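You operate a simulated robot arm through the tools that you are given. There is no shell and no other tool. Be economical: measure what you need, move in short steps, check, and stop when the job is done.

Carry out the task below with a simulated two-armed robot. There is one attempt and no reset: what you move stays moved.

## Task
Take the lid off the blue coast tin and lay it down on the top of the white bench. Take the grey tub and put it on the top of the low shelf. Turn the blue foot wheel to LOW. Put the black cloth on the top of the green bench away on the filter shelf. Take the cream elevator cup and put it on the shelf under the grey bench. Put the yellow chain link on the top of the white bench away on the top of the wooden workbench. Take the green cloth and leave it on the top of the sorter shelf. Open the spare parts drawer, take the belt carton from the inside of the spare parts drawer and put it on the top of the low shelf and shut the drawer again. Take the lid off the brown tin that says "keep dark" on the top of the wooden workbench and lay it down there. Fetch the grey chain link and set it on the stool under the sample pipe. Take the white tub marked "valley" from the top of the white bench and put it on the top of the low shelf. Do these in any order.

Only the result counts: the job must be done as asked and must still hold three seconds after the hand-in. Knocking over, shifting, dropping, spilling or breaking anything else fails it. Lids that push on must go on centred and level and be pressed home; caps that screw on are set level and turned clockwise until they are tight. Flat cloth is picked up by pressing the open fingertips on it (5 to 10 N) and closing them slowly along it; thin cloth reads only 2 to 8 mm in the jaws.

## Robot
Two 7-joint arms with two-finger parallel grippers on one trunk, on a base that drives. Base frame: it is fixed to the floor where the robot stands at the start and does not move with it; the origin is under the middle of the robot, x ahead of it, y to its left, z up. Readings come in mm, degrees, newtons and seconds.
The left shoulder is at the start at [60, 143, 926], the right one opposite. With the tool pointing down near the work surface each hand reaches from about 100 to 640 mm from the robot's upright axis, wherever it stands, measured 20 degrees to its own side. Places, roughly: belt carton [5000, 250, 500]; black cloth (11x7x3 cm) [-300, -7500, 900]; blue foot wheel [-2700, -4200, 600]; brown tin [4750, 250, 1000]; cream elevator cup [-500, -9000, 1000]; filter shelf [7700, 400, 700]; green cloth (11x7x3 cm) [4500, 400, 900]; grey chain link (11x4x3 cm) [4400, 100, 900]; grey tub (17x17x10 cm) [1000, 400, 900]; shelf under the grey bench [-400, -8900, 300]; spare parts drawer [5100, 200, 500]; stool under the sample pipe [5300, -3900, 400]; top of the low shelf [2800, 400, 300]; top of the sorter shelf [5200, -2800, 800]; top of the wooden workbench [5000, 400, 800]; white tub [2750, 250, 1000]; yellow chain link (11x4x3 cm) [1500, 400, 900]. Payload 1.57 kg a hand.
The TCP of each hand is the grasp point between the finger pads, 30 mm short of the fingertips. In the tool frame z runs along the fingers and y along their closing line. The gripper opens to 110 mm. The fingers are 24 mm wide and 12 mm thick; the gripper's body (48 by 112 mm) begins 78 mm behind the TCP.
Orientation is told as [roll, pitch, yaw] about the base's x, y, z axes, in that order, counted from this pose: with the fingers straight down and closing along the base's y, the tool's x points along the base's -x, its y along +y and its z along -z.

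## Interface
- The arms move only by the tool drive_tool. It takes "left_deltas", "right_deltas" or both (then of equal length, played together; a hand with none holds still); each is a list of rows, each a list of 7 numbers: the turn, a rotation vector about the tool's x, y, z in degrees, then the shift along the tool's x, y, z in mm, then the finger opening in mm, from 0 to 110. In form: [[wx, wy, wz, tx, ty, tz, gripper], ...]. A call has 1 to 10 rows; each row is the pose to reach, as a shift and turn from the pose commanded when the call began, along the tool's axes at that moment. Rows are played at 5 a second. More than 50 mm and 8.6 degrees between two rows, or a gripper value outside its range, and nothing of the call is played. A pose out of reach is approached as far as the arm can. The call stops where the force on the tool passes 40 N (or 10 N more than at its start, if that is more) or the arm is blocked; 0.2 s more then pass. Each finger travels about 45 mm/s and halts on what it meets, pressing with about 32 N; the grip force reading is that of the motor and also rises with nothing between the fingers. The clock runs only during rows and for 0.2 s after the last one: add rows that repeat a pose to give the fingers time. It gives the time, the measured TCP pose, the force on the tool (base axes), the opening and the grip force at its end, in the units of the frame above (readings bear some noise), with the torque about the TCP (base axes, N m) and any sound that the robot's microphone picked up, and new pictures: "show" is both (left out), scene, wrist or none (wrist: the cameras of the hands that moved).
- Cameras (640 x 400 px; columns grow to the right, rows downward): "scene" is now at [37.5, 34.9, 1537.4]; the picture's right is [0.46, -0.89, 0.00], its down [-0.67, -0.35, -0.65] and it looks along [0.58, 0.30, -0.76] (base axes); focal length 282 px, centre (320, 200). "left" rides on the left gripper at [70, -16, -141] in its tool frame; the picture's right is [0.23, 0.97, 0.00], its down [-0.86, 0.20, -0.48] and it looks along [-0.47, 0.11, 0.88] (tool axes); focal length 222 px, centre (320, 200). "right" rides on the right gripper at [70, 16, -141] in its tool frame; the picture's right is [-0.23, 0.97, 0.00], its down [-0.86, -0.20, -0.48] and it looks along [-0.47, -0.11, 0.88] (tool axes); focal length 222 px, centre (320, 200). There is no depth. A picture from a camera that has moved, and an enlarged one, comes with that camera's place and axes in the base frame and with its lens.
- lift_body(by): slides the trunk up (or, below 0, down) by that many mm; the arms and the scene camera ride with it, the base frame stays. It gives what a move gives, with no picture.
- drive_base(legs): drives the robot by 1 to 6 legs, each [ahead, left, turn to the left] in mm, mm and degrees, along the robot's own axes; the way and the turn of a leg run together, so that a leg with both is an arc; at most 1500 mm and 180 degrees a leg. The arms and the cameras ride along, it lands a little off, and it stops where it bumps. It gives what a move gives, and a new picture of the scene camera.
- turn_head(pan, tilt): turns the head with the scene camera to pan (to the left, within 86 degrees either way) and tilt (down, from -29 to 69), counted from straight ahead of the robot. It gives what a move gives, and a new picture of the scene camera.
- close_up(camera, box): a new picture of the part [left, top, right, bottom] of that camera's present view, enlarged. The clock stands still meanwhile.
- hand_in(): hands the job in; it is judged then, once.

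Work in short steps. Places have to be worked out from the pictures, the camera data and where the tool is seen: move nearer, look again, correct. Check each grasp and each placing, and mend what went wrong. You have 535 turns and 360 pictures in all, those below and enlarged ones among them. Open the grippers and draw the arms clear of the work before you hand the job in, unless the task says otherwise; then end with one line.

The tools are called after "Request:" as a command line: name --argument value ..., lists and objects as JSON in quotes. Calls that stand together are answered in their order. drive_tool: Moves the arms, as the interface text tells. Its arguments: {"type":"object","properties":{"left_deltas":{"type":"array"},"right_deltas":{"type":"array"},"show":{"type":"string","enum":["both","scene","wrist","none"]}},"required":[]} The other tools are called the same way: lift_body (by) slides the trunk up or down; drive_base (legs) drives the base; turn_head (pan, tilt) turns the head that bears the scene camera; close_up (camera, box) takes an enlarged picture of a part of a camera's view; hand_in () hands the job in.

At the start:

```text
t: 0.0
left_ee_pos: [333.4, 320.7, 1000.1]
left_tool_rot: [0.0, 0.0, 0.0]
left_contact_force: [0.3, -0.1, -0.8]
left_torque: [-0.01, 0.04, -0.01]
left_finger_gap: 109.9
left_finger_force: 0.1
right_ee_pos: [458.3, -47.5, 999.9]
right_tool_rot: [0.0, 0.0, 0.0]
right_contact_force: [-1.3, -1.0, 0.3]
right_torque: [0.03, -0.01, 0.02]
right_finger_gap: 109.9
right_finger_force: 0.0
trunk travel left (down, up): [-525.0, 65.0]
robot x, y, heading: [-1.0, 2.2, 0.1]
head pan, tilt: [27.6, 49.5]
```

scene: 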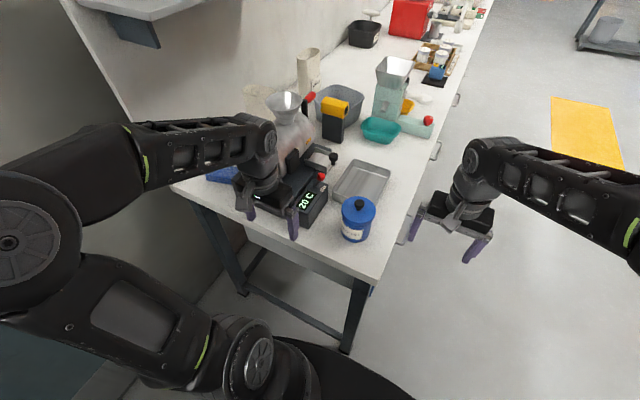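
right: 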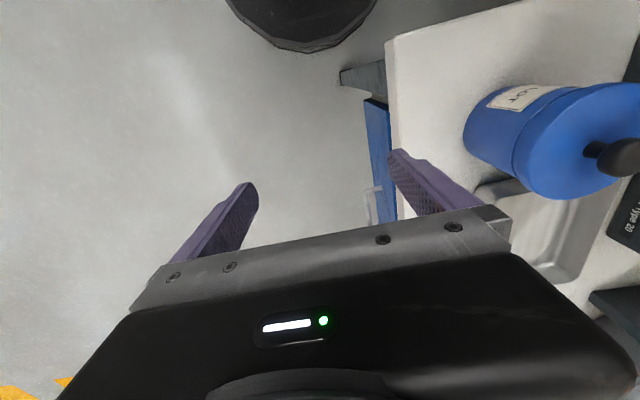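
left: 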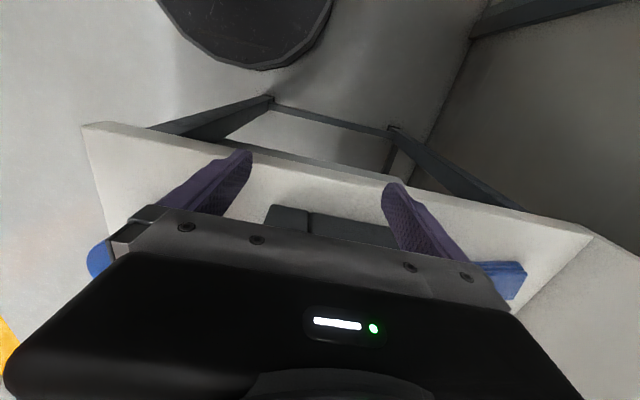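

The picture shows a white bench with the blue tin near its near corner. I take an enlarged look at it and its surroundings.

Request:
close_up --camera "scene" --box '[200, 60, 460, 260]'

Request:
close_up --camera "scene" --box '[340, 0, 500, 100]'

```text
2.00 times, centred on (330, 160) of scene
camera zoom: at [37.5, 34.9, 1537.4], right [0.46, -0.89, 0.0], down [-0.67, -0.35, -0.65], along [0.58, 0.3, -0.76], focal length 563 px, centre (300, 280)
```

zoom: 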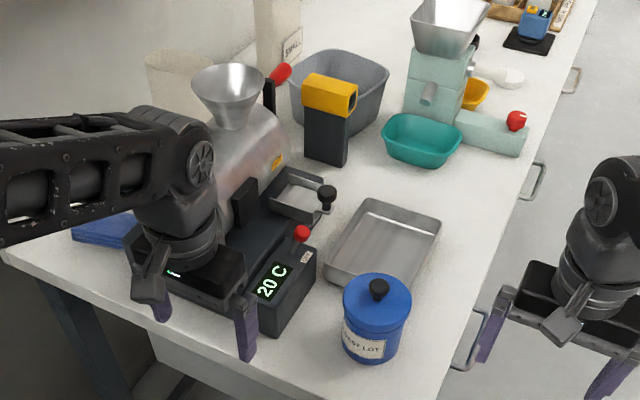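

```text
4.00 times, centred on (420, 50) of scene
camera zoom: at [37.5, 34.9, 1537.4], right [0.46, -0.89, 0.0], down [-0.67, -0.35, -0.65], along [0.58, 0.3, -0.76], focal length 1127 px, centre (-80, 800)
```

zoom: 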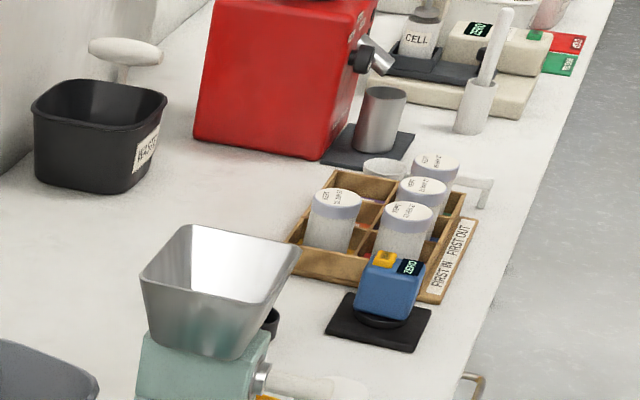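

The knob of the blue tin triangulates to about [480, 153, 994], the bench top about z=880. I raise the right hand and carry it above the knob to look again.

Request:
drive_tool --right_deltas '[[0, 0, 0, 0, 0, -40, 110], [0, 0, 0, 0, 0, -80, 110], [0, 0, 0, -10, 45, -80, 80], [0, 0, 0, -21, 90, -80, 60], [0, 0, 0, -21, 135, -80, 60], [0, 0, 0, -21, 180, -80, 60], [0, 0, 0, -21, 200, -80, 60], [0, 0, 0, -21, 200, -80, 60]]'

```text
t: 1.8
left_ee_pos: [333.2, 320.0, 998.7]
left_tool_rot: [0.1, -0.1, -0.1]
left_contact_force: [0.7, -0.2, -0.3]
left_torque: [0.0, 0.03, 0.02]
left_finger_gap: 110.0
left_finger_force: 0.1
right_ee_pos: [481.2, 68.0, 1085.0]
right_tool_rot: [0.2, -0.3, -0.1]
right_contact_force: [0.1, 0.4, -0.3]
right_torque: [-0.04, 0.02, 0.03]
right_finger_gap: 60.1
right_finger_force: 0.0
right hand out of reach, approached as far as the arm can: row 5, 6, 7, 8
trunk travel left (down, up): [-525.0, 65.0]
robot x, y, heading: [1.9, -0.6, 0.1]
head pan, tilt: [27.6, 49.5]
camera scene: at [37.4, 35.1, 1537.4], right [0.46, -0.89, 0.0], down [-0.67, -0.35, -0.65], along [0.58, 0.3, -0.76], focal length 282 px, centre (320, 200)
camera right: at [411.4, 82.0, 1225.8], right [0.23, 0.97, 0.01], down [0.85, -0.2, 0.48], along [0.47, -0.11, -0.88], focal length 222 px, centre (320, 200)
```

scene: 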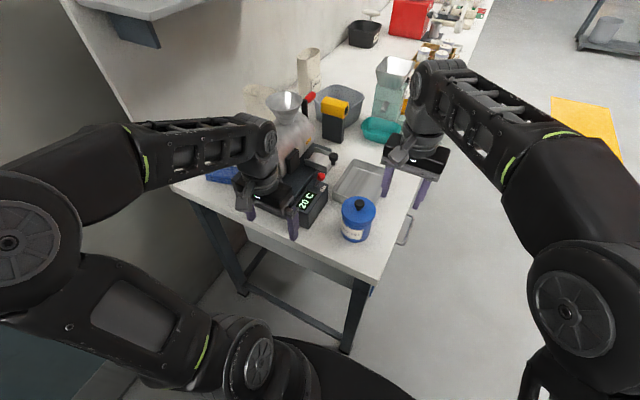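
right: 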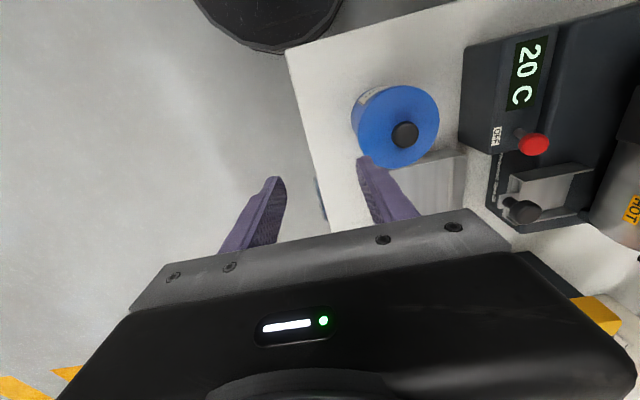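

The knob is confirmed at about [480, 153]; the right hand reaches no further left, so I bring it back and take the left hand over the tin instead.

Request:
drive_tool --right_deltas '[[0, 0, 0, 0, -40, 0, 110], [0, 0, 0, 0, -80, 0, 110], [0, 0, 0, 20, -120, 0, 110], [0, 0, 0, 60, -160, 0, 110], [0, 0, 0, 100, -200, 0, 110], [0, 0, 0, 140, -230, 0, 110], [0, 0, 0, 140, -230, 0, 110]]' --left_deltas '[[0, 0, 0, 0, 0, -40, 110], [0, 0, 0, 0, 0, -80, 90], [0, 0, 0, -30, -35, -80, 70], [0, 0, 0, -60, -70, -80, 50], [0, 0, 0, -90, -105, -80, 50], [0, 0, 0, -120, -140, -80, 50], [0, 0, 0, -147, -167, -80, 50]]'

```text
refused: row 4 steps farther than a row can; nothing moved
```

One row was too long; I shorten the steps and repeat.

Request:
drive_tool --right_deltas '[[0, 0, 0, 0, -40, 0, 110], [0, 0, 0, 0, -80, 0, 110], [0, 0, 0, 20, -120, 0, 110], [0, 0, 0, 50, -155, 0, 110], [0, 0, 0, 80, -190, 0, 110], [0, 0, 0, 110, -220, 0, 110], [0, 0, 0, 140, -240, 0, 110]]' --left_deltas '[[0, 0, 0, 0, 0, -40, 110], [0, 0, 0, 0, 0, -80, 90], [0, 0, 0, -30, -35, -80, 70], [0, 0, 0, -60, -70, -80, 50], [0, 0, 0, -90, -105, -80, 50], [0, 0, 0, -120, -140, -80, 50], [0, 0, 0, -147, -167, -80, 50]]'

```text
t: 3.4
left_ee_pos: [480.3, 152.3, 1081.5]
left_tool_rot: [0.1, 0.0, 0.1]
left_contact_force: [0.0, -0.8, 0.1]
left_torque: [0.01, 0.02, -0.01]
left_finger_gap: 50.3
left_finger_force: 0.0
right_ee_pos: [339.0, -172.3, 1085.8]
right_tool_rot: [0.0, 0.0, -0.1]
right_contact_force: [-0.3, -0.8, 0.0]
right_torque: [0.0, 0.0, -0.02]
right_finger_gap: 110.0
right_finger_force: 0.0
trunk travel left (down, up): [-525.0, 65.0]
robot x, y, heading: [-2.3, 1.7, 0.0]
head pan, tilt: [27.6, 49.5]
camera scene: at [37.4, 33.8, 1537.4], right [0.46, -0.89, 0.0], down [-0.67, -0.35, -0.65], along [0.58, 0.3, -0.76], focal length 282 px, centre (320, 200)
camera right: at [270.3, -157.5, 1227.7], right [0.23, 0.97, 0.0], down [0.86, -0.2, 0.48], along [0.47, -0.11, -0.88], focal length 222 px, centre (320, 200)
camera left: at [410.2, 135.2, 1221.8], right [-0.23, 0.97, 0.0], down [0.86, 0.2, 0.48], along [0.47, 0.11, -0.88], focal length 222 px, centre (320, 200)
```

scene: 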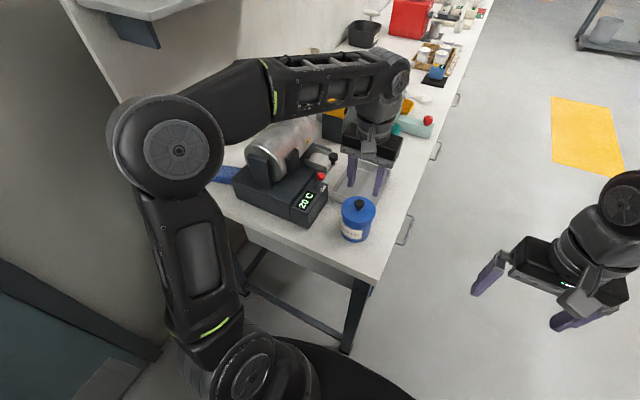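
right: 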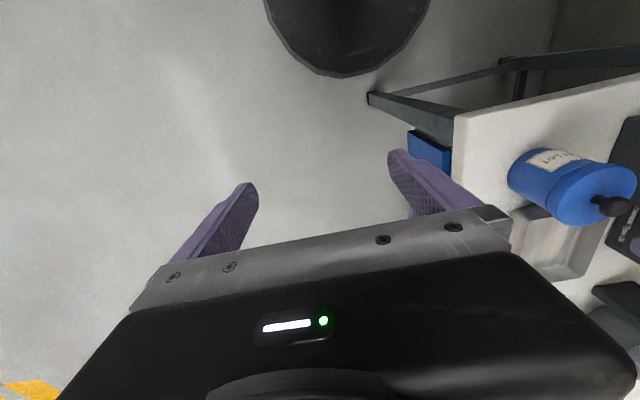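
left: 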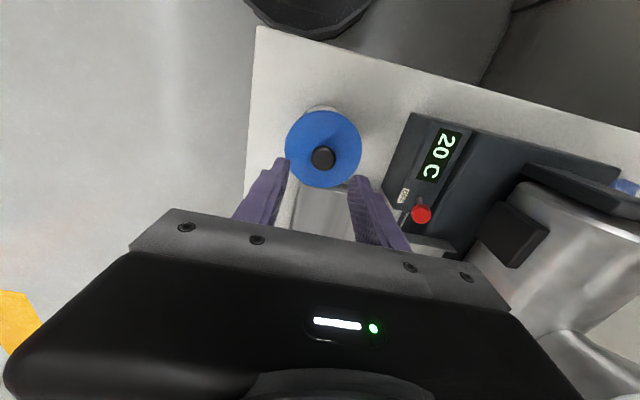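

The left hand hangs over the knob; the picture puts the knob at [481, 155, ~994]. I lower until the fingertips are just above the lid face.

Request:
drive_tool --left_deltas '[[0, 0, 0, -1, 2.5, 25, 50], [0, 0, 0, -1, 2.5, 45, 50], [0, 0, 0, -1, 2.5, 58, 50], [0, 0, 0, -1, 2.5, 66, 50]]'

```text
t: 4.4
left_ee_pos: [481.1, 155.7, 1014.1]
left_tool_rot: [0.0, 0.0, 0.0]
left_contact_force: [0.3, 0.5, 0.1]
left_torque: [0.04, 0.01, 0.0]
left_finger_gap: 50.3
left_finger_force: 0.1
right_ee_pos: [339.5, -171.3, 1085.6]
right_tool_rot: [-0.1, 0.0, 0.0]
right_contact_force: [0.8, -0.4, -0.4]
right_torque: [-0.02, 0.03, 0.02]
right_finger_gap: 110.1
right_finger_force: 0.0
trunk travel left (down, up): [-525.0, 65.0]
robot x, y, heading: [-0.6, 2.7, -0.1]
head pan, tilt: [27.6, 49.5]
camera scene: at [37.5, 34.8, 1537.4], right [0.46, -0.89, 0.0], down [-0.67, -0.35, -0.65], along [0.58, 0.3, -0.76], focal length 282 px, centre (320, 200)
camera left: at [411.8, 137.8, 1155.3], right [-0.23, 0.97, 0.0], down [0.86, 0.2, 0.48], along [0.47, 0.11, -0.88], focal length 222 px, centre (320, 200)
```

scene: 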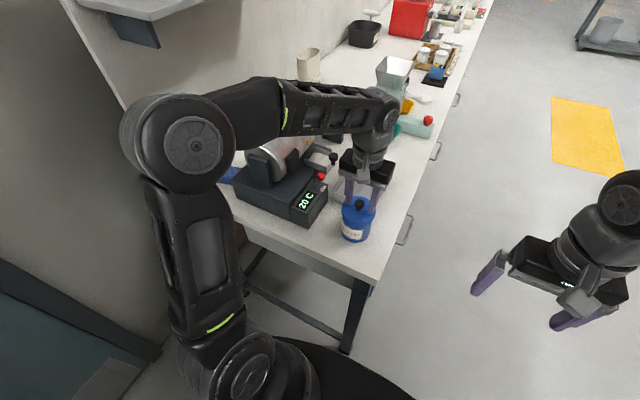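
left: 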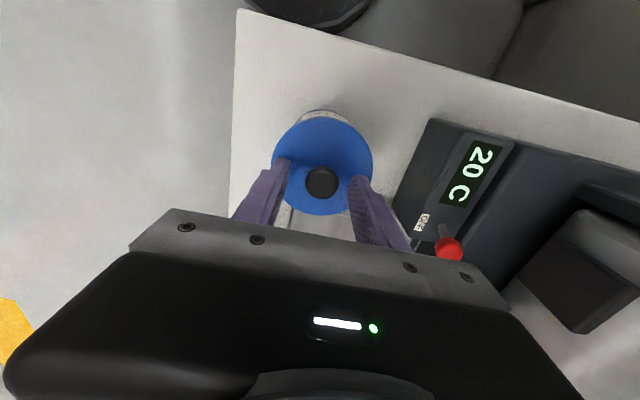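

The knob lies between the fingers. I close slowly, then check before lifting.

Request:
drive_tool --left_deltas '[[0, 0, 0, 0, 0, 2, 30], [0, 0, 0, 0, 0, 4, 15], [0, 0, 0, 0, 0, 4, 5], [0, 0, 0, 0, 0, 4, 5]]' --show "wrist"

```text
t: 5.4
left_ee_pos: [482.2, 154.0, 1011.9]
left_tool_rot: [-0.1, 0.0, 0.0]
left_contact_force: [1.1, 3.9, 12.0]
left_torque: [0.02, 0.01, 0.0]
left_finger_gap: 23.9
left_finger_force: 32.3
right_ee_pos: [340.0, -172.3, 1086.2]
right_tool_rot: [0.0, 0.0, 0.0]
right_contact_force: [0.6, 0.0, 0.4]
right_torque: [-0.03, 0.0, 0.03]
right_finger_gap: 110.1
right_finger_force: 0.1
trunk travel left (down, up): [-525.0, 65.0]
robot x, y, heading: [-2.2, -1.3, -0.3]
head pan, tilt: [27.6, 49.5]
camera left: at [412.0, 137.6, 1152.4], right [-0.23, 0.97, 0.0], down [0.85, 0.2, 0.48], along [0.47, 0.11, -0.88], focal length 222 px, centre (320, 200)
```

left: 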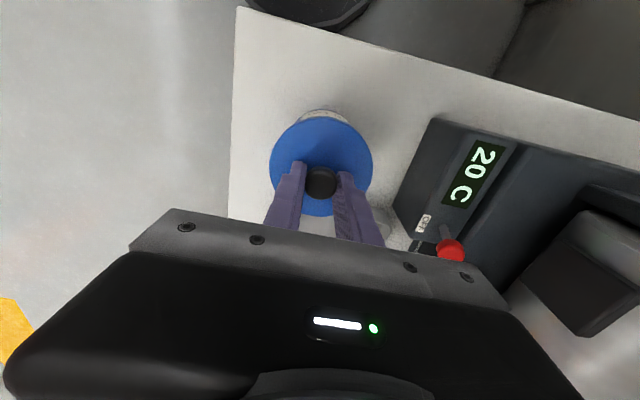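

Knob gripped at 24 mm. I lift straight up gently.

Request:
drive_tool --left_deltas '[[0, 0, 0, 0, 0, -3, 5], [0, 0, 0, 0, 0, -6, 5], [0, 0, 0, 0, 0, -12, 5], [0, 0, 0, 0, 0, -20, 5], [0, 0, 0, 0, 0, -30, 5]]'

```text
t: 6.6
left_ee_pos: [479.8, 154.2, 1039.5]
left_tool_rot: [0.0, 0.0, 0.0]
left_contact_force: [-0.5, 0.7, -0.9]
left_torque: [-0.01, 0.0, 0.01]
left_finger_gap: 23.7
left_finger_force: 32.2
right_ee_pos: [339.5, -170.6, 1085.8]
right_tool_rot: [0.0, 0.0, 0.0]
right_contact_force: [-0.4, 0.2, -0.3]
right_torque: [0.03, -0.01, -0.01]
right_finger_gap: 110.0
right_finger_force: 0.2
trunk travel left (down, up): [-525.0, 65.0]
robot x, y, heading: [0.9, -1.4, 0.2]
head pan, tilt: [27.6, 49.5]
camera scene: at [37.4, 34.8, 1537.3], right [0.46, -0.89, 0.0], down [-0.67, -0.35, -0.65], along [0.58, 0.3, -0.76], focal length 282 px, centre (320, 200)
camera left: at [412.0, 137.0, 1180.9], right [-0.23, 0.97, 0.0], down [0.85, 0.2, 0.48], along [0.47, 0.11, -0.88], focal length 222 px, centre (320, 200)
```

scene: 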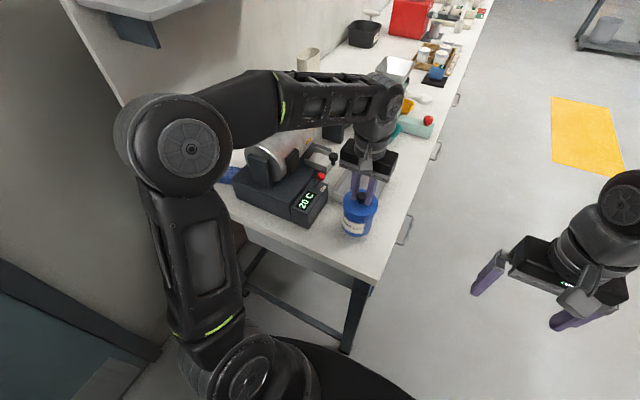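
left: 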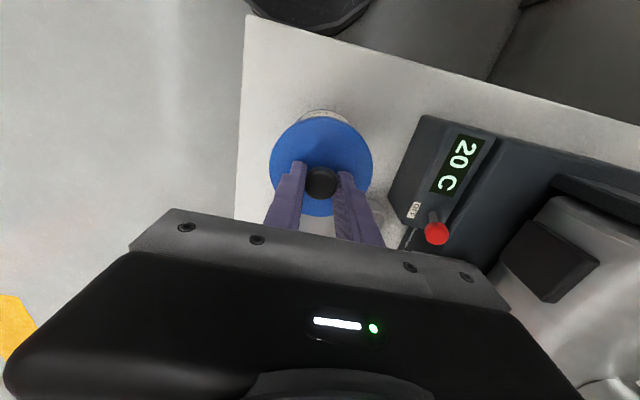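

I check whether only the lid rose or the whole tin came along.

Request:
close_up --camera "scene" --box '[290, 160, 430, 260]'

```text
4.00 times, centred on (360, 210) of scene
camera zoom: at [37.4, 34.8, 1537.3], right [0.46, -0.89, 0.0], down [-0.67, -0.35, -0.65], along [0.58, 0.3, -0.76], focal length 1127 px, centre (160, 160)
```

zoom: 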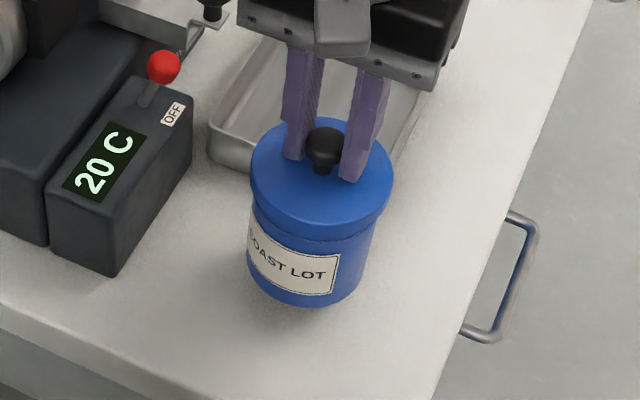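

The whole tin rose with the lid, so the lid fits tightly. I set the tin back down and will hold its body with the right hand from the side.

Request:
drive_tool --left_deltas '[[0, 0, 0, 0, 0, 10, 5], [0, 0, 0, 0, 0, 19, 5], [0, 0, 0, 0, 0, 24, 5], [0, 0, 0, 0, 0, 27, 5]]' --right_deltas '[[-4, 4, 4, 0, -20, 0, 110], [-9, 9, 9, 0, -40, 0, 110], [-13, 13, 13, 0, -60, 0, 110], [-17.5, 17.5, 17.5, 0, -60, 0, 110]]' --show "none"

```text
refused: row 2 steps farther than a row can; nothing moved
```

The turning step was a bit over the limit; I use 4.5-degree components.

Request:
drive_tool --left_deltas '[[0, 0, 0, 0, 0, 10, 5], [0, 0, 0, 0, 0, 19, 5], [0, 0, 0, 0, 0, 24, 5], [0, 0, 0, 0, 0, 27, 5], [0, 0, 0, 0, 0, 27, 5], [0, 0, 0, 0, 0, 27, 5], [0, 0, 0, 0, 0, 27, 5], [0, 0, 0, 0, 0, 27, 5]]' --right_deltas '[[-4.5, 4.5, 4.5, 0, -20, 0, 110], [-9, 9, 9, 0, -40, 0, 110], [-13.5, 13.5, 13.5, 0, -60, 0, 110], [-18, 18, 18, 0, -60, 0, 110], [-22.5, 22.5, 22.5, 0, -60, 0, 110], [-27, 27, 27, 0, -60, 0, 110], [-31.5, 31.5, 31.5, 0, -60, 0, 110], [-36, 36, 36, 0, -60, 0, 110]]' --show "none"

```text
t: 8.4
left_ee_pos: [481.6, 151.9, 1013.2]
left_tool_rot: [0.1, 0.1, -0.1]
left_contact_force: [0.5, -0.2, 0.2]
left_torque: [0.07, -0.01, 0.0]
left_finger_gap: 23.8
left_finger_force: 32.1
right_ee_pos: [355.8, -184.3, 964.7]
right_tool_rot: [27.4, 41.9, -26.9]
right_contact_force: [-0.2, -1.1, -0.4]
right_torque: [0.05, 0.0, 0.02]
right_finger_gap: 110.2
right_finger_force: 0.1
right hand out of reach, approached as far as the arm can: row 2, 3, 4, 5, 6, 7, 8
trunk travel left (down, up): [-525.0, 65.0]
robot x, y, heading: [-2.1, -0.0, -0.1]
head pan, tilt: [27.6, 49.5]
```

The left hand set the tin back. The right wrist was limited up high; from its present place I finish the turn to fingers pointing to +y.

Request:
drive_tool --right_deltas '[[-4.5, 4.5, 4.5, 0, 0, 0, 110], [-9, 9, 9, 0, 0, 0, 110], [-13.5, 13.5, 13.5, 0, 0, 0, 110], [-18, 18, 18, 0, 0, 0, 110], [-22.5, 22.5, 22.5, 0, 0, 0, 110], [-27, 27, 27, 0, 0, 0, 110], [-31.5, 31.5, 31.5, 0, 0, 0, 110], [-33.3, 33.3, 33.3, 0, 0, 0, 110]]' --show "scene"

```text
t: 10.2
left_ee_pos: [481.7, 152.3, 1011.5]
left_tool_rot: [-0.1, 0.0, 0.0]
left_contact_force: [0.3, 0.3, -0.8]
left_torque: [0.02, -0.03, 0.0]
left_finger_gap: 23.8
left_finger_force: 31.6
right_ee_pos: [357.5, -184.4, 967.0]
right_tool_rot: [-130.1, 89.9, 139.9]
right_contact_force: [-0.2, -0.3, 0.1]
right_torque: [-0.05, 0.01, -0.01]
right_finger_gap: 110.1
right_finger_force: 0.1
trunk travel left (down, up): [-525.0, 65.0]
robot x, y, heading: [2.3, 2.2, -0.2]
head pan, tilt: [27.6, 49.5]
camera scene: at [37.6, 34.8, 1537.4], right [0.46, -0.89, 0.0], down [-0.67, -0.35, -0.65], along [0.58, 0.3, -0.76], focal length 282 px, centre (320, 200)
```

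scene: 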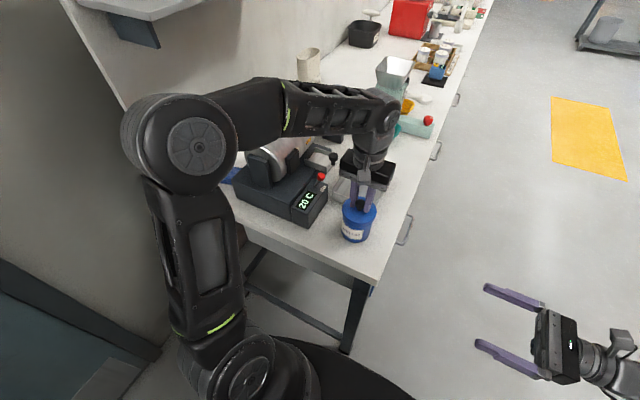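

The right fingers now point to +y, closing along x. I line it up with the tin at z≈926 and stop short of it.

Request:
drive_tool --right_deltas '[[0, 0, 0, -20, 40, 10, 100], [0, 0, 0, -40, 80, 20, 95], [0, 0, 0, -40, 124, 40, 95], [0, 0, 0, -40, 124, 85, 95], [0, 0, 0, -40, 124, 130, 95], [0, 0, 0, -40, 124, 175, 95], [0, 0, 0, -40, 124, 220, 95]]'

```text
t: 11.8
left_ee_pos: [481.4, 153.4, 1012.9]
left_tool_rot: [0.0, -0.1, 0.0]
left_contact_force: [-0.7, 0.4, -1.3]
left_torque: [0.02, 0.0, 0.0]
left_finger_gap: 23.9
left_finger_force: 31.7
right_ee_pos: [478.1, 38.2, 926.3]
right_tool_rot: [-42.7, 89.9, -132.6]
right_contact_force: [0.2, -0.3, 0.5]
right_torque: [-0.02, -0.01, -0.02]
right_finger_gap: 95.0
right_finger_force: 0.1
trunk travel left (down, up): [-525.0, 65.0]
robot x, y, heading: [-0.4, -0.6, 0.1]
head pan, tilt: [27.6, 49.5]
camera scene: at [37.8, 35.5, 1537.3], right [0.46, -0.89, 0.0], down [-0.67, -0.35, -0.65], along [0.58, 0.3, -0.76], focal length 282 px, centre (320, 200)
camera right: at [495.2, -105.4, 996.5], right [0.97, 0.0, -0.23], down [-0.2, -0.48, -0.85], along [-0.11, 0.88, -0.47], focal length 222 px, centre (320, 200)
```

scene: 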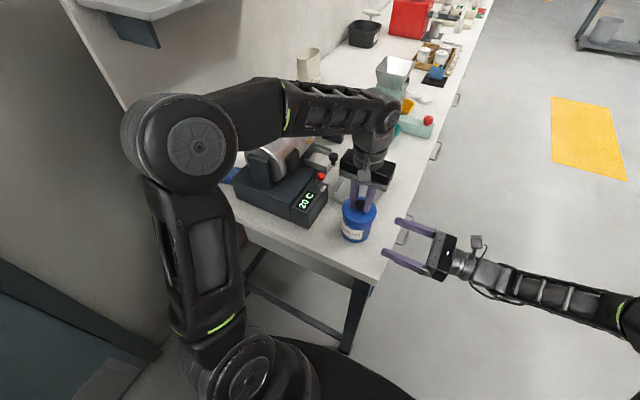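
right: 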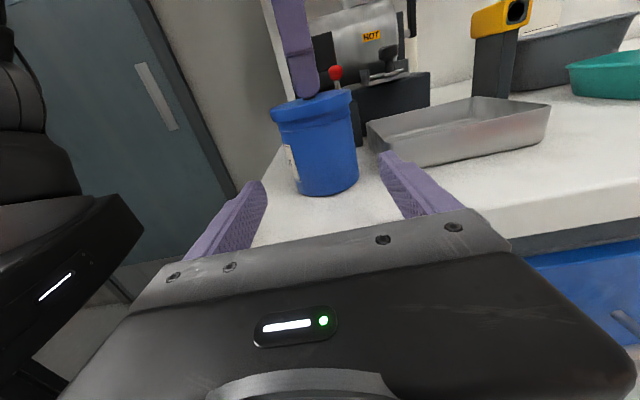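

The tin sits between the fingers ahead. I advance so the pads flank its body, then look.

Request:
drive_tool --right_deltas '[[0, 0, 0, 0, 3, 40, 95], [0, 0, 0, 0, 3, 75, 95], [0, 0, 0, 0, 3, 95, 95], [0, 0, 0, 0, 3, 112, 95]]' --show "wrist"

```text
t: 12.8
left_ee_pos: [481.3, 152.4, 1012.4]
left_tool_rot: [0.0, 0.0, 0.0]
left_contact_force: [-0.4, 0.4, -1.5]
left_torque: [-0.03, 0.02, 0.01]
left_finger_gap: 23.8
left_finger_force: 32.0
right_ee_pos: [483.7, 148.8, 927.0]
right_tool_rot: [-102.2, 90.0, 167.8]
right_contact_force: [0.5, -0.4, -1.4]
right_torque: [-0.01, 0.01, 0.0]
right_finger_gap: 95.1
right_finger_force: 0.1
trunk travel left (down, up): [-525.0, 65.0]
robot x, y, heading: [-0.5, -0.4, 0.1]
head pan, tilt: [27.6, 49.5]
camera right: at [500.4, 5.8, 997.8], right [0.97, 0.0, -0.23], down [-0.2, -0.48, -0.85], along [-0.11, 0.88, -0.47], focal length 222 px, centre (320, 200)
```

right: 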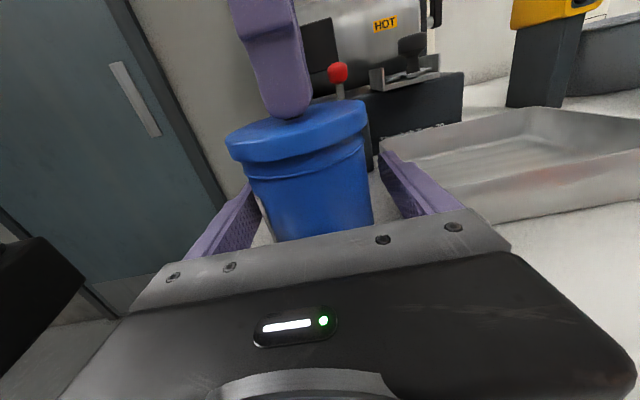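

Body is flanked on both sides. I close the right hand on it.

Request:
drive_tool --right_deltas '[[0, 0, 0, 0, 0, 0, 80], [0, 0, 0, 0, 0, 0, 68], [0, 0, 0, 0, 0, 0, 60], [0, 0, 0, 0, 0, 0, 60]]' --show "none"

```text
t: 13.8
left_ee_pos: [481.4, 153.7, 1012.3]
left_tool_rot: [0.0, -0.2, 0.0]
left_contact_force: [12.4, 0.3, 1.6]
left_torque: [0.01, -0.64, 0.02]
left_finger_gap: 23.9
left_finger_force: 32.6
right_ee_pos: [482.6, 149.3, 928.0]
right_tool_rot: [-167.0, 90.0, 103.2]
right_contact_force: [-12.4, 0.1, -0.9]
right_torque: [0.04, -0.39, 0.05]
right_finger_gap: 78.8
right_finger_force: 31.8
trunk travel left (down, up): [-525.0, 65.0]
robot x, y, heading: [2.4, 0.5, 0.0]
head pan, tilt: [27.6, 49.5]
heard: snap
```

Body gripped at 79 mm; a snap was heard and there is 12 N sideways. I ease the right hand 2 mm to −x and look at the lid.

Request:
drive_tool --right_deltas '[[0, 0, 0, 0, -1.5, 0, 60], [0, 0, 0, 0, -2.5, 0, 60]]' --show "both"

Request:
close_up --camera "scene" --box '[290, 160, 430, 260]'

```text
t: 14.4
left_ee_pos: [481.6, 152.8, 1012.6]
left_tool_rot: [-0.1, 0.0, 0.0]
left_contact_force: [10.1, -4.1, 1.1]
left_torque: [-0.17, -0.54, -0.01]
left_finger_gap: 24.0
left_finger_force: 32.5
right_ee_pos: [481.3, 148.0, 926.4]
right_tool_rot: [-102.9, 90.1, 167.1]
right_contact_force: [-10.1, 4.0, -1.9]
right_torque: [-0.18, -0.36, 0.05]
right_finger_gap: 78.4
right_finger_force: 32.2
trunk travel left (down, up): [-525.0, 65.0]
robot x, y, heading: [-0.5, -1.1, 0.2]
head pan, tilt: [27.6, 49.5]
camera scene: at [37.6, 34.9, 1537.3], right [0.46, -0.89, 0.0], down [-0.67, -0.35, -0.65], along [0.58, 0.3, -0.76], focal length 282 px, centre (320, 200)
camera right: at [498.1, 4.7, 998.0], right [0.97, 0.0, -0.23], down [-0.2, -0.48, -0.86], along [-0.11, 0.88, -0.47], focal length 222 px, centre (320, 200)
```

scene: 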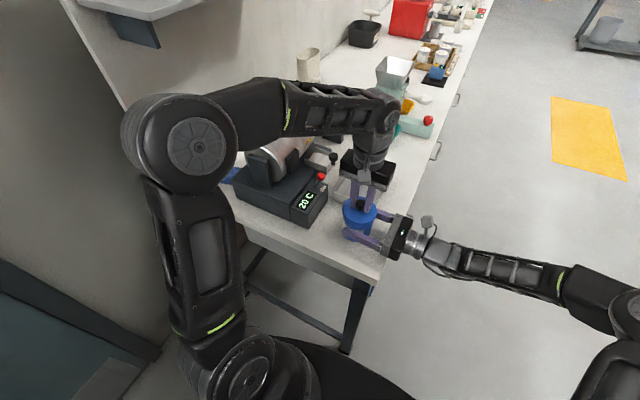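
right: 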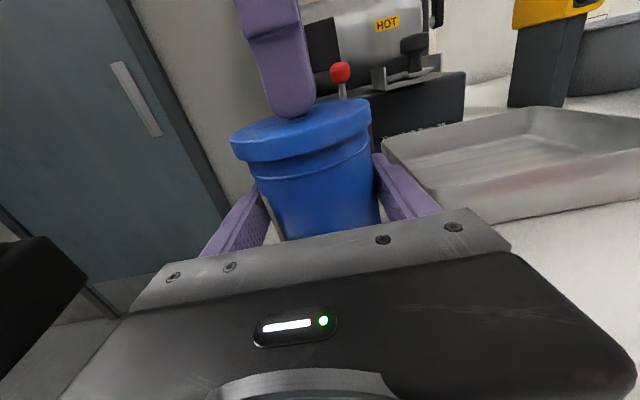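

```text
4.00 times, centred on (360, 210) of scene
camera zoom: at [37.6, 34.9, 1537.3], right [0.46, -0.89, 0.0], down [-0.67, -0.35, -0.65], along [0.58, 0.3, -0.76], focal length 1127 px, centre (160, 160)
```

zoom: 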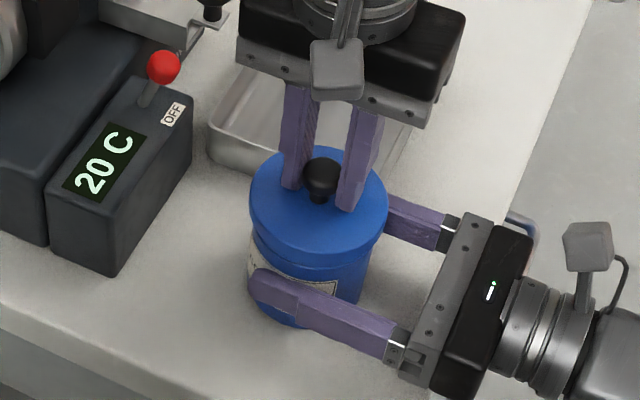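

Both hands hold. I pull the lid straight up with the left hand while the right hand holds the body.

Request:
drive_tool --left_deltas '[[0, 0, 0, 0, 0, -2, 5], [0, 0, 0, 0, 0, -4, 5], [0, 0, 0, 0, 0, -7, 5], [0, 0, 0, 0, 0, -11, 5], [0, 0, 0, 0, 0, -16, 5]]' --show "scene"

```text
t: 15.6
left_ee_pos: [480.4, 154.6, 1029.0]
left_tool_rot: [0.0, 0.1, 0.0]
left_contact_force: [-0.3, 0.4, 0.3]
left_torque: [0.01, -0.02, -0.03]
left_finger_gap: 23.6
left_finger_force: 32.1
right_ee_pos: [482.3, 146.0, 927.2]
right_tool_rot: [-57.2, 89.9, -147.3]
right_contact_force: [-0.3, -0.2, 0.4]
right_torque: [0.0, 0.0, 0.0]
right_finger_gap: 77.5
right_finger_force: 32.2
trunk travel left (down, up): [-525.0, 65.0]
robot x, y, heading: [1.1, -1.1, 0.1]
head pan, tilt: [27.6, 49.5]
camera scene: at [37.5, 34.9, 1537.3], right [0.46, -0.89, 0.0], down [-0.67, -0.35, -0.65], along [0.58, 0.3, -0.76], focal length 282 px, centre (320, 200)
```

scene: 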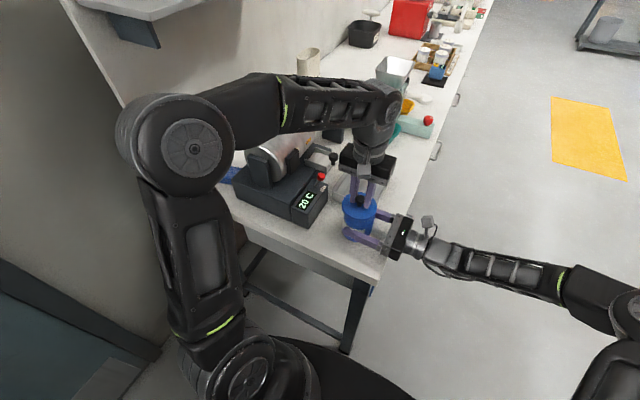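

The side forces vanished, so the lid is off the rim. I raise it further, open the right hand and back it out.

Request:
drive_tool --left_deltas '[[0, 0, 0, 0, 0, -20, 5], [0, 0, 0, 0, 0, -40, 5], [0, 0, 0, 0, 0, -60, 5], [0, 0, 0, 0, 0, -60, 5], [0, 0, 0, 0, 0, -60, 5], [0, 0, 0, 0, 0, -60, 5], [0, 0, 0, 0, 0, -60, 5], [0, 0, 0, 0, 0, -60, 5], [0, 0, 0, 0, 0, -60, 5]]' --right_deltas '[[0, 0, 0, 0, 0, 0, 60], [0, 0, 0, 0, 0, 0, 60], [0, 0, 0, 0, 0, 0, 75], [0, 0, 0, 0, 0, 0, 90], [0, 0, 0, 0, 0, 0, 98], [0, 0, 0, 0, 0, -30, 98], [0, 0, 0, 0, 0, -70, 98], [0, 0, 0, 0, 0, -110, 98], [0, 0, 0, 0, 0, -140, 98]]'

Request:
close_up --camera "scene" --box '[290, 160, 430, 260]'

```text
t: 17.6
left_ee_pos: [479.1, 156.1, 1089.9]
left_tool_rot: [0.0, 0.0, 0.1]
left_contact_force: [1.3, -0.2, -1.2]
left_torque: [0.03, 0.01, 0.06]
left_finger_gap: 23.8
left_finger_force: 31.9
right_ee_pos: [481.2, 7.6, 928.1]
right_tool_rot: [-131.2, 89.9, 138.7]
right_contact_force: [-0.1, -0.2, -0.4]
right_torque: [-0.02, -0.05, -0.04]
right_finger_gap: 98.0
right_finger_force: 0.0
trunk travel left (down, up): [-525.0, 65.0]
robot x, y, heading: [-1.7, -0.3, -0.1]
head pan, tilt: [27.6, 49.5]
camera scene: at [37.5, 34.5, 1537.4], right [0.46, -0.89, 0.0], down [-0.67, -0.35, -0.65], along [0.58, 0.3, -0.76], focal length 282 px, centre (320, 200)
camera right: at [498.8, -135.6, 998.1], right [0.97, 0.0, -0.23], down [-0.2, -0.48, -0.86], along [-0.11, 0.88, -0.47], focal length 222 px, centre (320, 200)
camera left: at [410.7, 138.5, 1230.3], right [-0.23, 0.97, 0.0], down [0.86, 0.2, 0.48], along [0.47, 0.11, -0.88], focal length 222 px, centre (320, 200)
```

scene: 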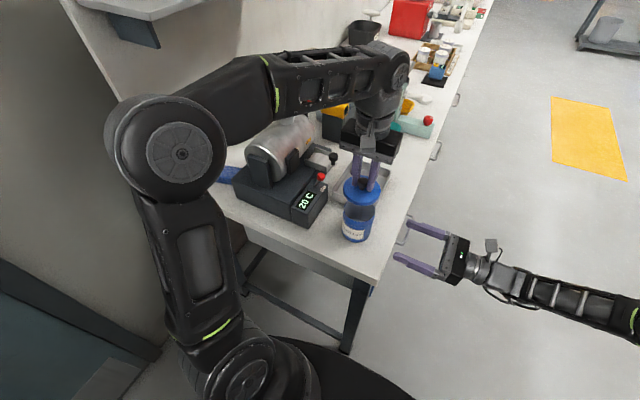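
right: 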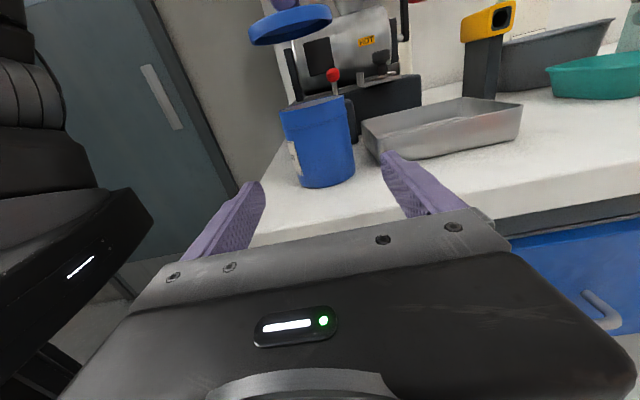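
left: 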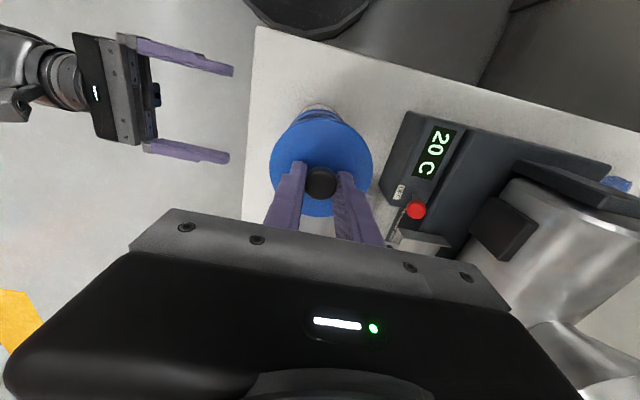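

```text
4.00 times, centred on (360, 210) of scene
camera zoom: at [37.5, 34.5, 1537.4], right [0.46, -0.89, 0.0], down [-0.67, -0.35, -0.65], along [0.58, 0.3, -0.76], focal length 1127 px, centre (160, 160)
```

zoom: 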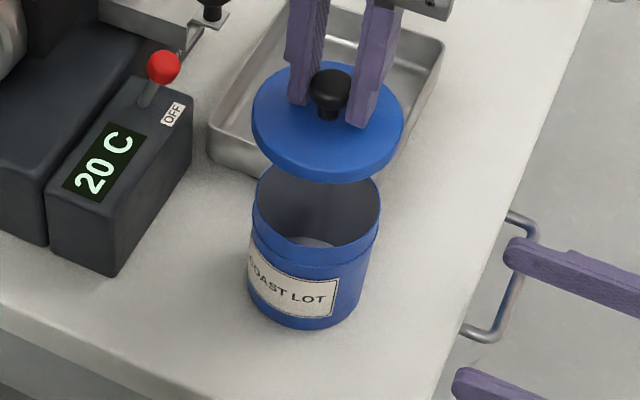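

The lid is off and the tin stands. There's little room by the tin, so I'll lay the lid in the free area between tray and teal bowl. I draw both arms in before driving around into the aisle.

Request:
drive_tool --left_deltas '[[0, 0, 0, 0, 0, -20, 5], [0, 0, 0, 40, 0, -20, 5], [0, 0, 0, 80, 0, -20, 5], [0, 0, 0, 120, 0, -20, 5], [0, 0, 0, 160, 0, -20, 5], [0, 0, 0, 180, 0, -20, 5]]' --right_deltas '[[0, 0, 0, 0, -30, -40, 98], [0, 0, 0, 0, -60, -80, 98], [0, 0, 0, 0, -90, -120, 98], [0, 0, 0, 0, -120, -160, 98], [0, 0, 0, 0, -120, -190, 98], [0, 0, 0, 0, -120, -190, 98]]' --show "none"

Request:
drive_base --legs '[[0, -480, 0], [1000, 0, 0], [0, 0, 90]]'

```text
t: 19.0
left_ee_pos: [301.9, 155.5, 1108.0]
left_tool_rot: [0.1, 0.0, 0.0]
left_contact_force: [-0.6, 0.1, -0.4]
left_torque: [0.02, -0.03, 0.0]
left_finger_gap: 23.9
left_finger_force: 32.2
left hand out of reach, approached as far as the arm can: row 1
right_ee_pos: [364.9, -186.6, 927.4]
right_tool_rot: [-163.8, 90.0, 106.2]
right_contact_force: [0.6, 0.2, 0.3]
right_torque: [-0.03, -0.02, 0.0]
right_finger_gap: 98.2
right_finger_force: 0.0
trunk travel left (down, up): [-525.0, 65.0]
robot x, y, heading: [-2.4, 1.3, 0.1]
head pan, tilt: [27.6, 49.5]
```

```text
t: 30.4
left_ee_pos: [849.7, -163.1, 1108.5]
left_tool_rot: [0.0, 0.0, 89.7]
left_contact_force: [-0.6, 0.5, -0.6]
left_torque: [-0.01, 0.0, 0.02]
left_finger_gap: 23.8
left_finger_force: 31.8
right_ee_pos: [1192.4, -101.6, 926.7]
right_tool_rot: [-134.5, 90.0, -134.7]
right_contact_force: [-0.9, 1.1, 0.4]
right_torque: [0.02, -0.01, 0.02]
right_finger_gap: 97.9
right_finger_force: 0.1
trunk travel left (down, up): [-525.0, 65.0]
robot x, y, heading: [1004.3, -462.7, 89.8]
head pan, tilt: [27.6, 49.5]
camera scene: at [966.9, -428.7, 1537.4], right [0.89, 0.46, 0.0], down [0.35, -0.68, -0.65], along [-0.3, 0.58, -0.76], focal length 282 px, centre (320, 200)
```

scene: 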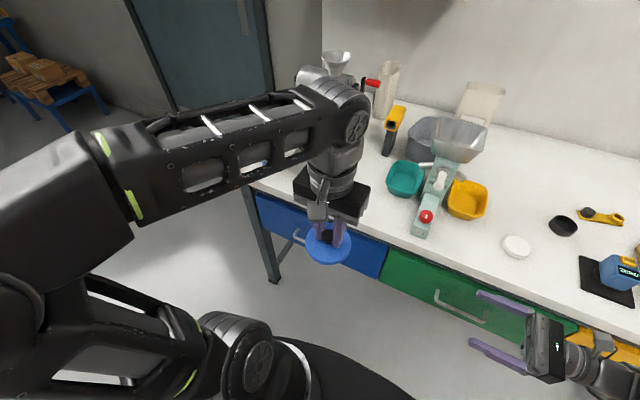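

The robot now faces the bench. I close in by 90 mm and look at the free area left of the teal bowl.

Request:
drive_base --legs '[[90, 0, 0]]'

Request:
drive_tool --left_deltas '[[0, 0, 0, -45, 0, 0, 5], [0, 0, 0, -90, 0, 0, 5], [0, 0, 0, -135, 0, 0, 5], [0, 0, 0, -150, 0, 0, 5]]'

```text
t: 31.5
left_ee_pos: [851.5, -68.5, 1107.7]
left_tool_rot: [-0.1, 0.1, 89.7]
left_contact_force: [0.3, 0.8, -0.8]
left_torque: [-0.03, 0.03, -0.04]
left_finger_gap: 23.9
left_finger_force: 31.9
right_ee_pos: [1193.9, -10.3, 925.9]
right_tool_rot: [-104.3, 90.0, -104.6]
right_contact_force: [0.5, -0.2, 0.0]
right_torque: [-0.04, 0.01, 0.02]
right_finger_gap: 97.9
right_finger_force: 0.1
trunk travel left (down, up): [-525.0, 65.0]
robot x, y, heading: [1003.0, -378.2, 89.9]
head pan, tilt: [27.6, 49.5]
camera scene: at [967.5, -336.0, 1537.3], right [0.89, 0.46, 0.0], down [0.35, -0.68, -0.65], along [-0.3, 0.58, -0.76], focal length 282 px, centre (320, 200)
```

scene: 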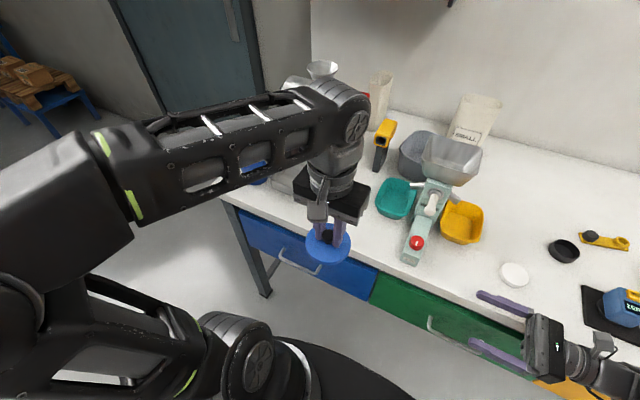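

```text
t: 32.5
left_ee_pos: [850.4, 80.6, 1107.1]
left_tool_rot: [0.1, 0.0, 89.7]
left_contact_force: [-0.3, -0.6, 0.4]
left_torque: [0.04, -0.01, -0.01]
left_finger_gap: 23.7
left_finger_force: 32.3
right_ee_pos: [1194.3, -11.5, 926.7]
right_tool_rot: [-137.2, 90.0, -137.5]
right_contact_force: [-0.5, -0.1, 0.1]
right_torque: [-0.02, -0.02, 0.01]
right_finger_gap: 97.9
right_finger_force: 0.0
trunk travel left (down, up): [-525.0, 65.0]
robot x, y, heading: [1003.4, -377.1, 89.6]
head pan, tilt: [27.6, 49.5]
camera scene: at [967.7, -338.0, 1537.4], right [0.89, 0.46, 0.0], down [0.35, -0.68, -0.65], along [-0.3, 0.58, -0.76], focal length 282 px, centre (320, 200)
camera left: at [865.8, 9.9, 1248.2], right [-0.98, -0.22, 0.0], down [-0.19, 0.86, 0.48], along [-0.11, 0.47, -0.88], focal length 222 px, centre (320, 200)
```

scene: 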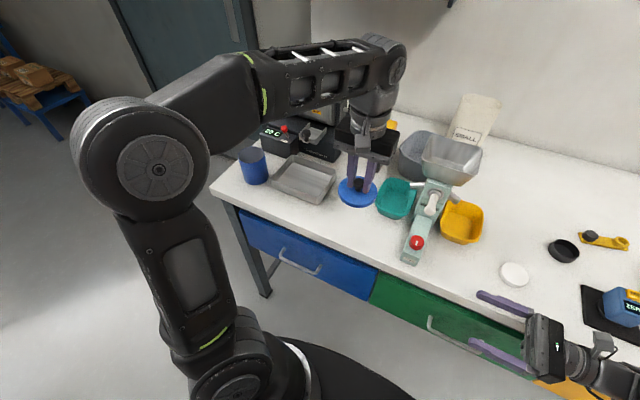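
left: 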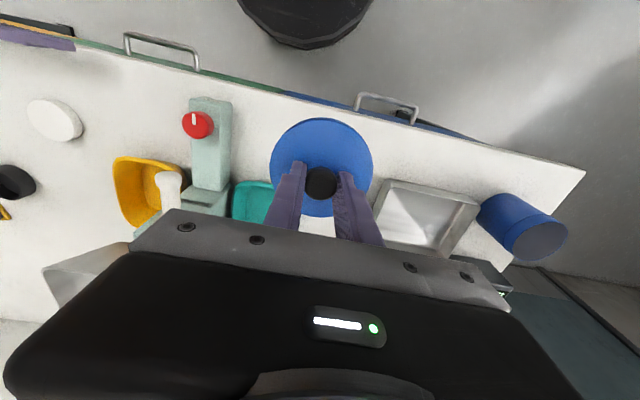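

The free spot around [845, 108] is clear of tray, bowl and edge. I move over it and lower most of the way.

Request:
drive_tool --left_deltas '[[0, 0, 0, -28, 5, 20, 5], [0, 0, 0, -28, 5, 65, 5], [0, 0, 0, -28, 5, 110, 5], [0, 0, 0, -28, 5, 140, 5], [0, 0, 0, -28, 5, 150, 5]]'

```text
t: 33.7
left_ee_pos: [844.1, 106.8, 954.7]
left_tool_rot: [0.0, 0.0, 89.7]
left_contact_force: [0.6, -0.1, -0.8]
left_torque: [-0.04, -0.01, 0.03]
left_finger_gap: 24.1
left_finger_force: 32.1
right_ee_pos: [1193.0, -10.7, 927.1]
right_tool_rot: [-126.6, 90.0, -126.9]
right_contact_force: [-0.2, -0.4, -0.5]
right_torque: [-0.01, 0.0, -0.03]
right_finger_gap: 97.8
right_finger_force: 0.0
trunk travel left (down, up): [-525.0, 65.0]
robot x, y, heading: [1001.7, -376.1, 89.6]
head pan, tilt: [27.6, 49.5]
camera scene: at [967.5, -337.7, 1537.4], right [0.89, 0.46, 0.0], down [0.35, -0.68, -0.65], along [-0.3, 0.58, -0.76], focal length 282 px, centre (320, 200)
camera left: at [860.6, 35.0, 1096.5], right [-0.98, -0.22, 0.0], down [-0.19, 0.86, 0.48], along [-0.11, 0.47, -0.88], focal length 222 px, centre (320, 200)
```

scene: 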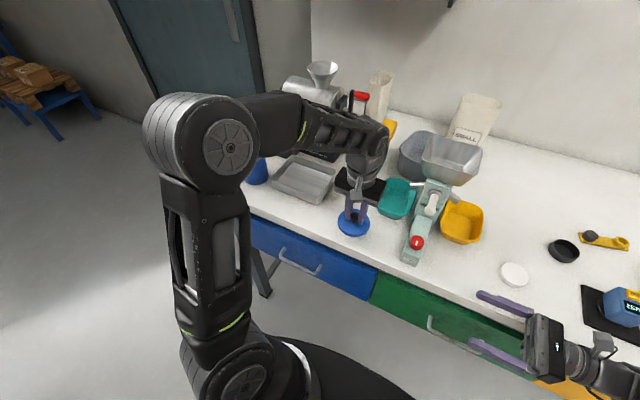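
left: 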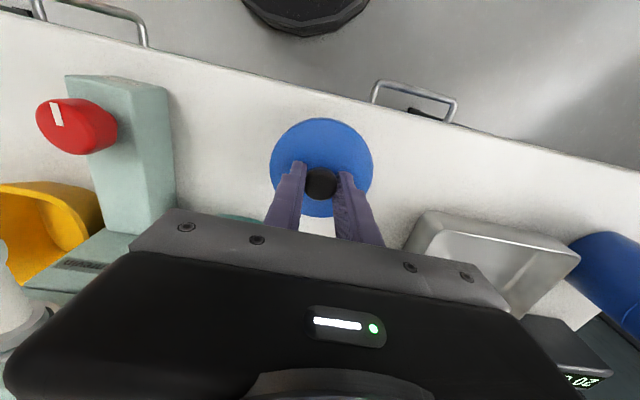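

Well clear on all sides. I creep down until the bench is felt.

Request:
drive_tool --left_deltas '[[0, 0, 0, 0, 0, 4, 5], [0, 0, 0, 0, 0, 8, 5], [0, 0, 0, 0, 0, 12, 5], [0, 0, 0, 0, 0, 15, 5]]' --show "none"

```text
t: 34.7
left_ee_pos: [845.9, 108.1, 942.7]
left_tool_rot: [0.0, -0.1, 89.6]
left_contact_force: [0.2, 0.0, -0.5]
left_torque: [-0.01, -0.02, -0.01]
left_finger_gap: 23.5
left_finger_force: 32.0
right_ee_pos: [1193.4, -11.3, 926.9]
right_tool_rot: [-131.0, 89.8, -131.5]
right_contact_force: [-0.7, 1.0, -1.1]
right_torque: [-0.04, -0.01, 0.05]
right_finger_gap: 98.2
right_finger_force: 0.1
trunk travel left (down, up): [-525.0, 65.0]
robot x, y, heading: [1004.6, -376.6, 89.6]
head pan, tilt: [27.6, 49.5]
```

Not touching yet; further down in small steps.

Request:
drive_tool --left_deltas '[[0, 0, 0, 0, 0, 4, 5], [0, 0, 0, 0, 0, 8, 5], [0, 0, 0, 0, 0, 12, 5], [0, 0, 0, 0, 0, 15, 5]]' --show "wrist"

```text
t: 35.7
left_ee_pos: [846.0, 107.0, 927.3]
left_tool_rot: [0.1, 0.0, 89.7]
left_contact_force: [0.1, -0.1, -1.1]
left_torque: [-0.01, -0.03, 0.0]
left_finger_gap: 24.0
left_finger_force: 32.3
right_ee_pos: [1192.2, -12.3, 926.7]
right_tool_rot: [-128.8, 90.1, -129.1]
right_contact_force: [0.5, -0.8, 0.7]
right_torque: [0.0, -0.03, 0.02]
right_finger_gap: 98.1
right_finger_force: 0.1
trunk travel left (down, up): [-525.0, 65.0]
robot x, y, heading: [1006.8, -375.7, 89.8]
head pan, tilt: [27.6, 49.5]
camera left: at [862.3, 36.0, 1069.2], right [-0.98, -0.22, 0.0], down [-0.19, 0.86, 0.48], along [-0.11, 0.47, -0.88], focal length 222 px, centre (320, 200)
```

left: 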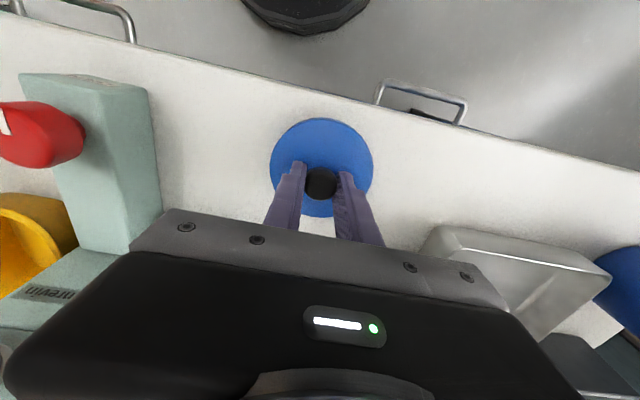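

Still in the air; continue down.

Request:
drive_tool --left_deltas '[[0, 0, 0, 0, 0, 4, 5], [0, 0, 0, 0, 0, 8, 5], [0, 0, 0, 0, 0, 12, 5], [0, 0, 0, 0, 0, 16, 5], [0, 0, 0, 0, 0, 20, 5]]' --show "none"

```text
t: 36.5
left_ee_pos: [846.2, 106.9, 922.4]
left_tool_rot: [0.0, -0.6, 89.6]
left_contact_force: [-3.0, -5.3, 20.2]
left_torque: [-0.71, 0.06, 0.0]
left_finger_gap: 24.0
left_finger_force: 31.9
right_ee_pos: [1192.2, -11.8, 927.9]
right_tool_rot: [115.0, 89.9, 114.9]
right_contact_force: [0.7, 0.2, 0.0]
right_torque: [0.01, -0.01, -0.01]
right_finger_gap: 98.2
right_finger_force: 0.0
trunk travel left (down, up): [-525.0, 65.0]
robot x, y, heading: [1002.2, -375.3, 89.8]
head pan, tilt: [27.6, 49.5]
stopped in row 3 (left hand): the force on the tool passed its limit (the readings are from after the stop); the commanded pose is now the measured one
```

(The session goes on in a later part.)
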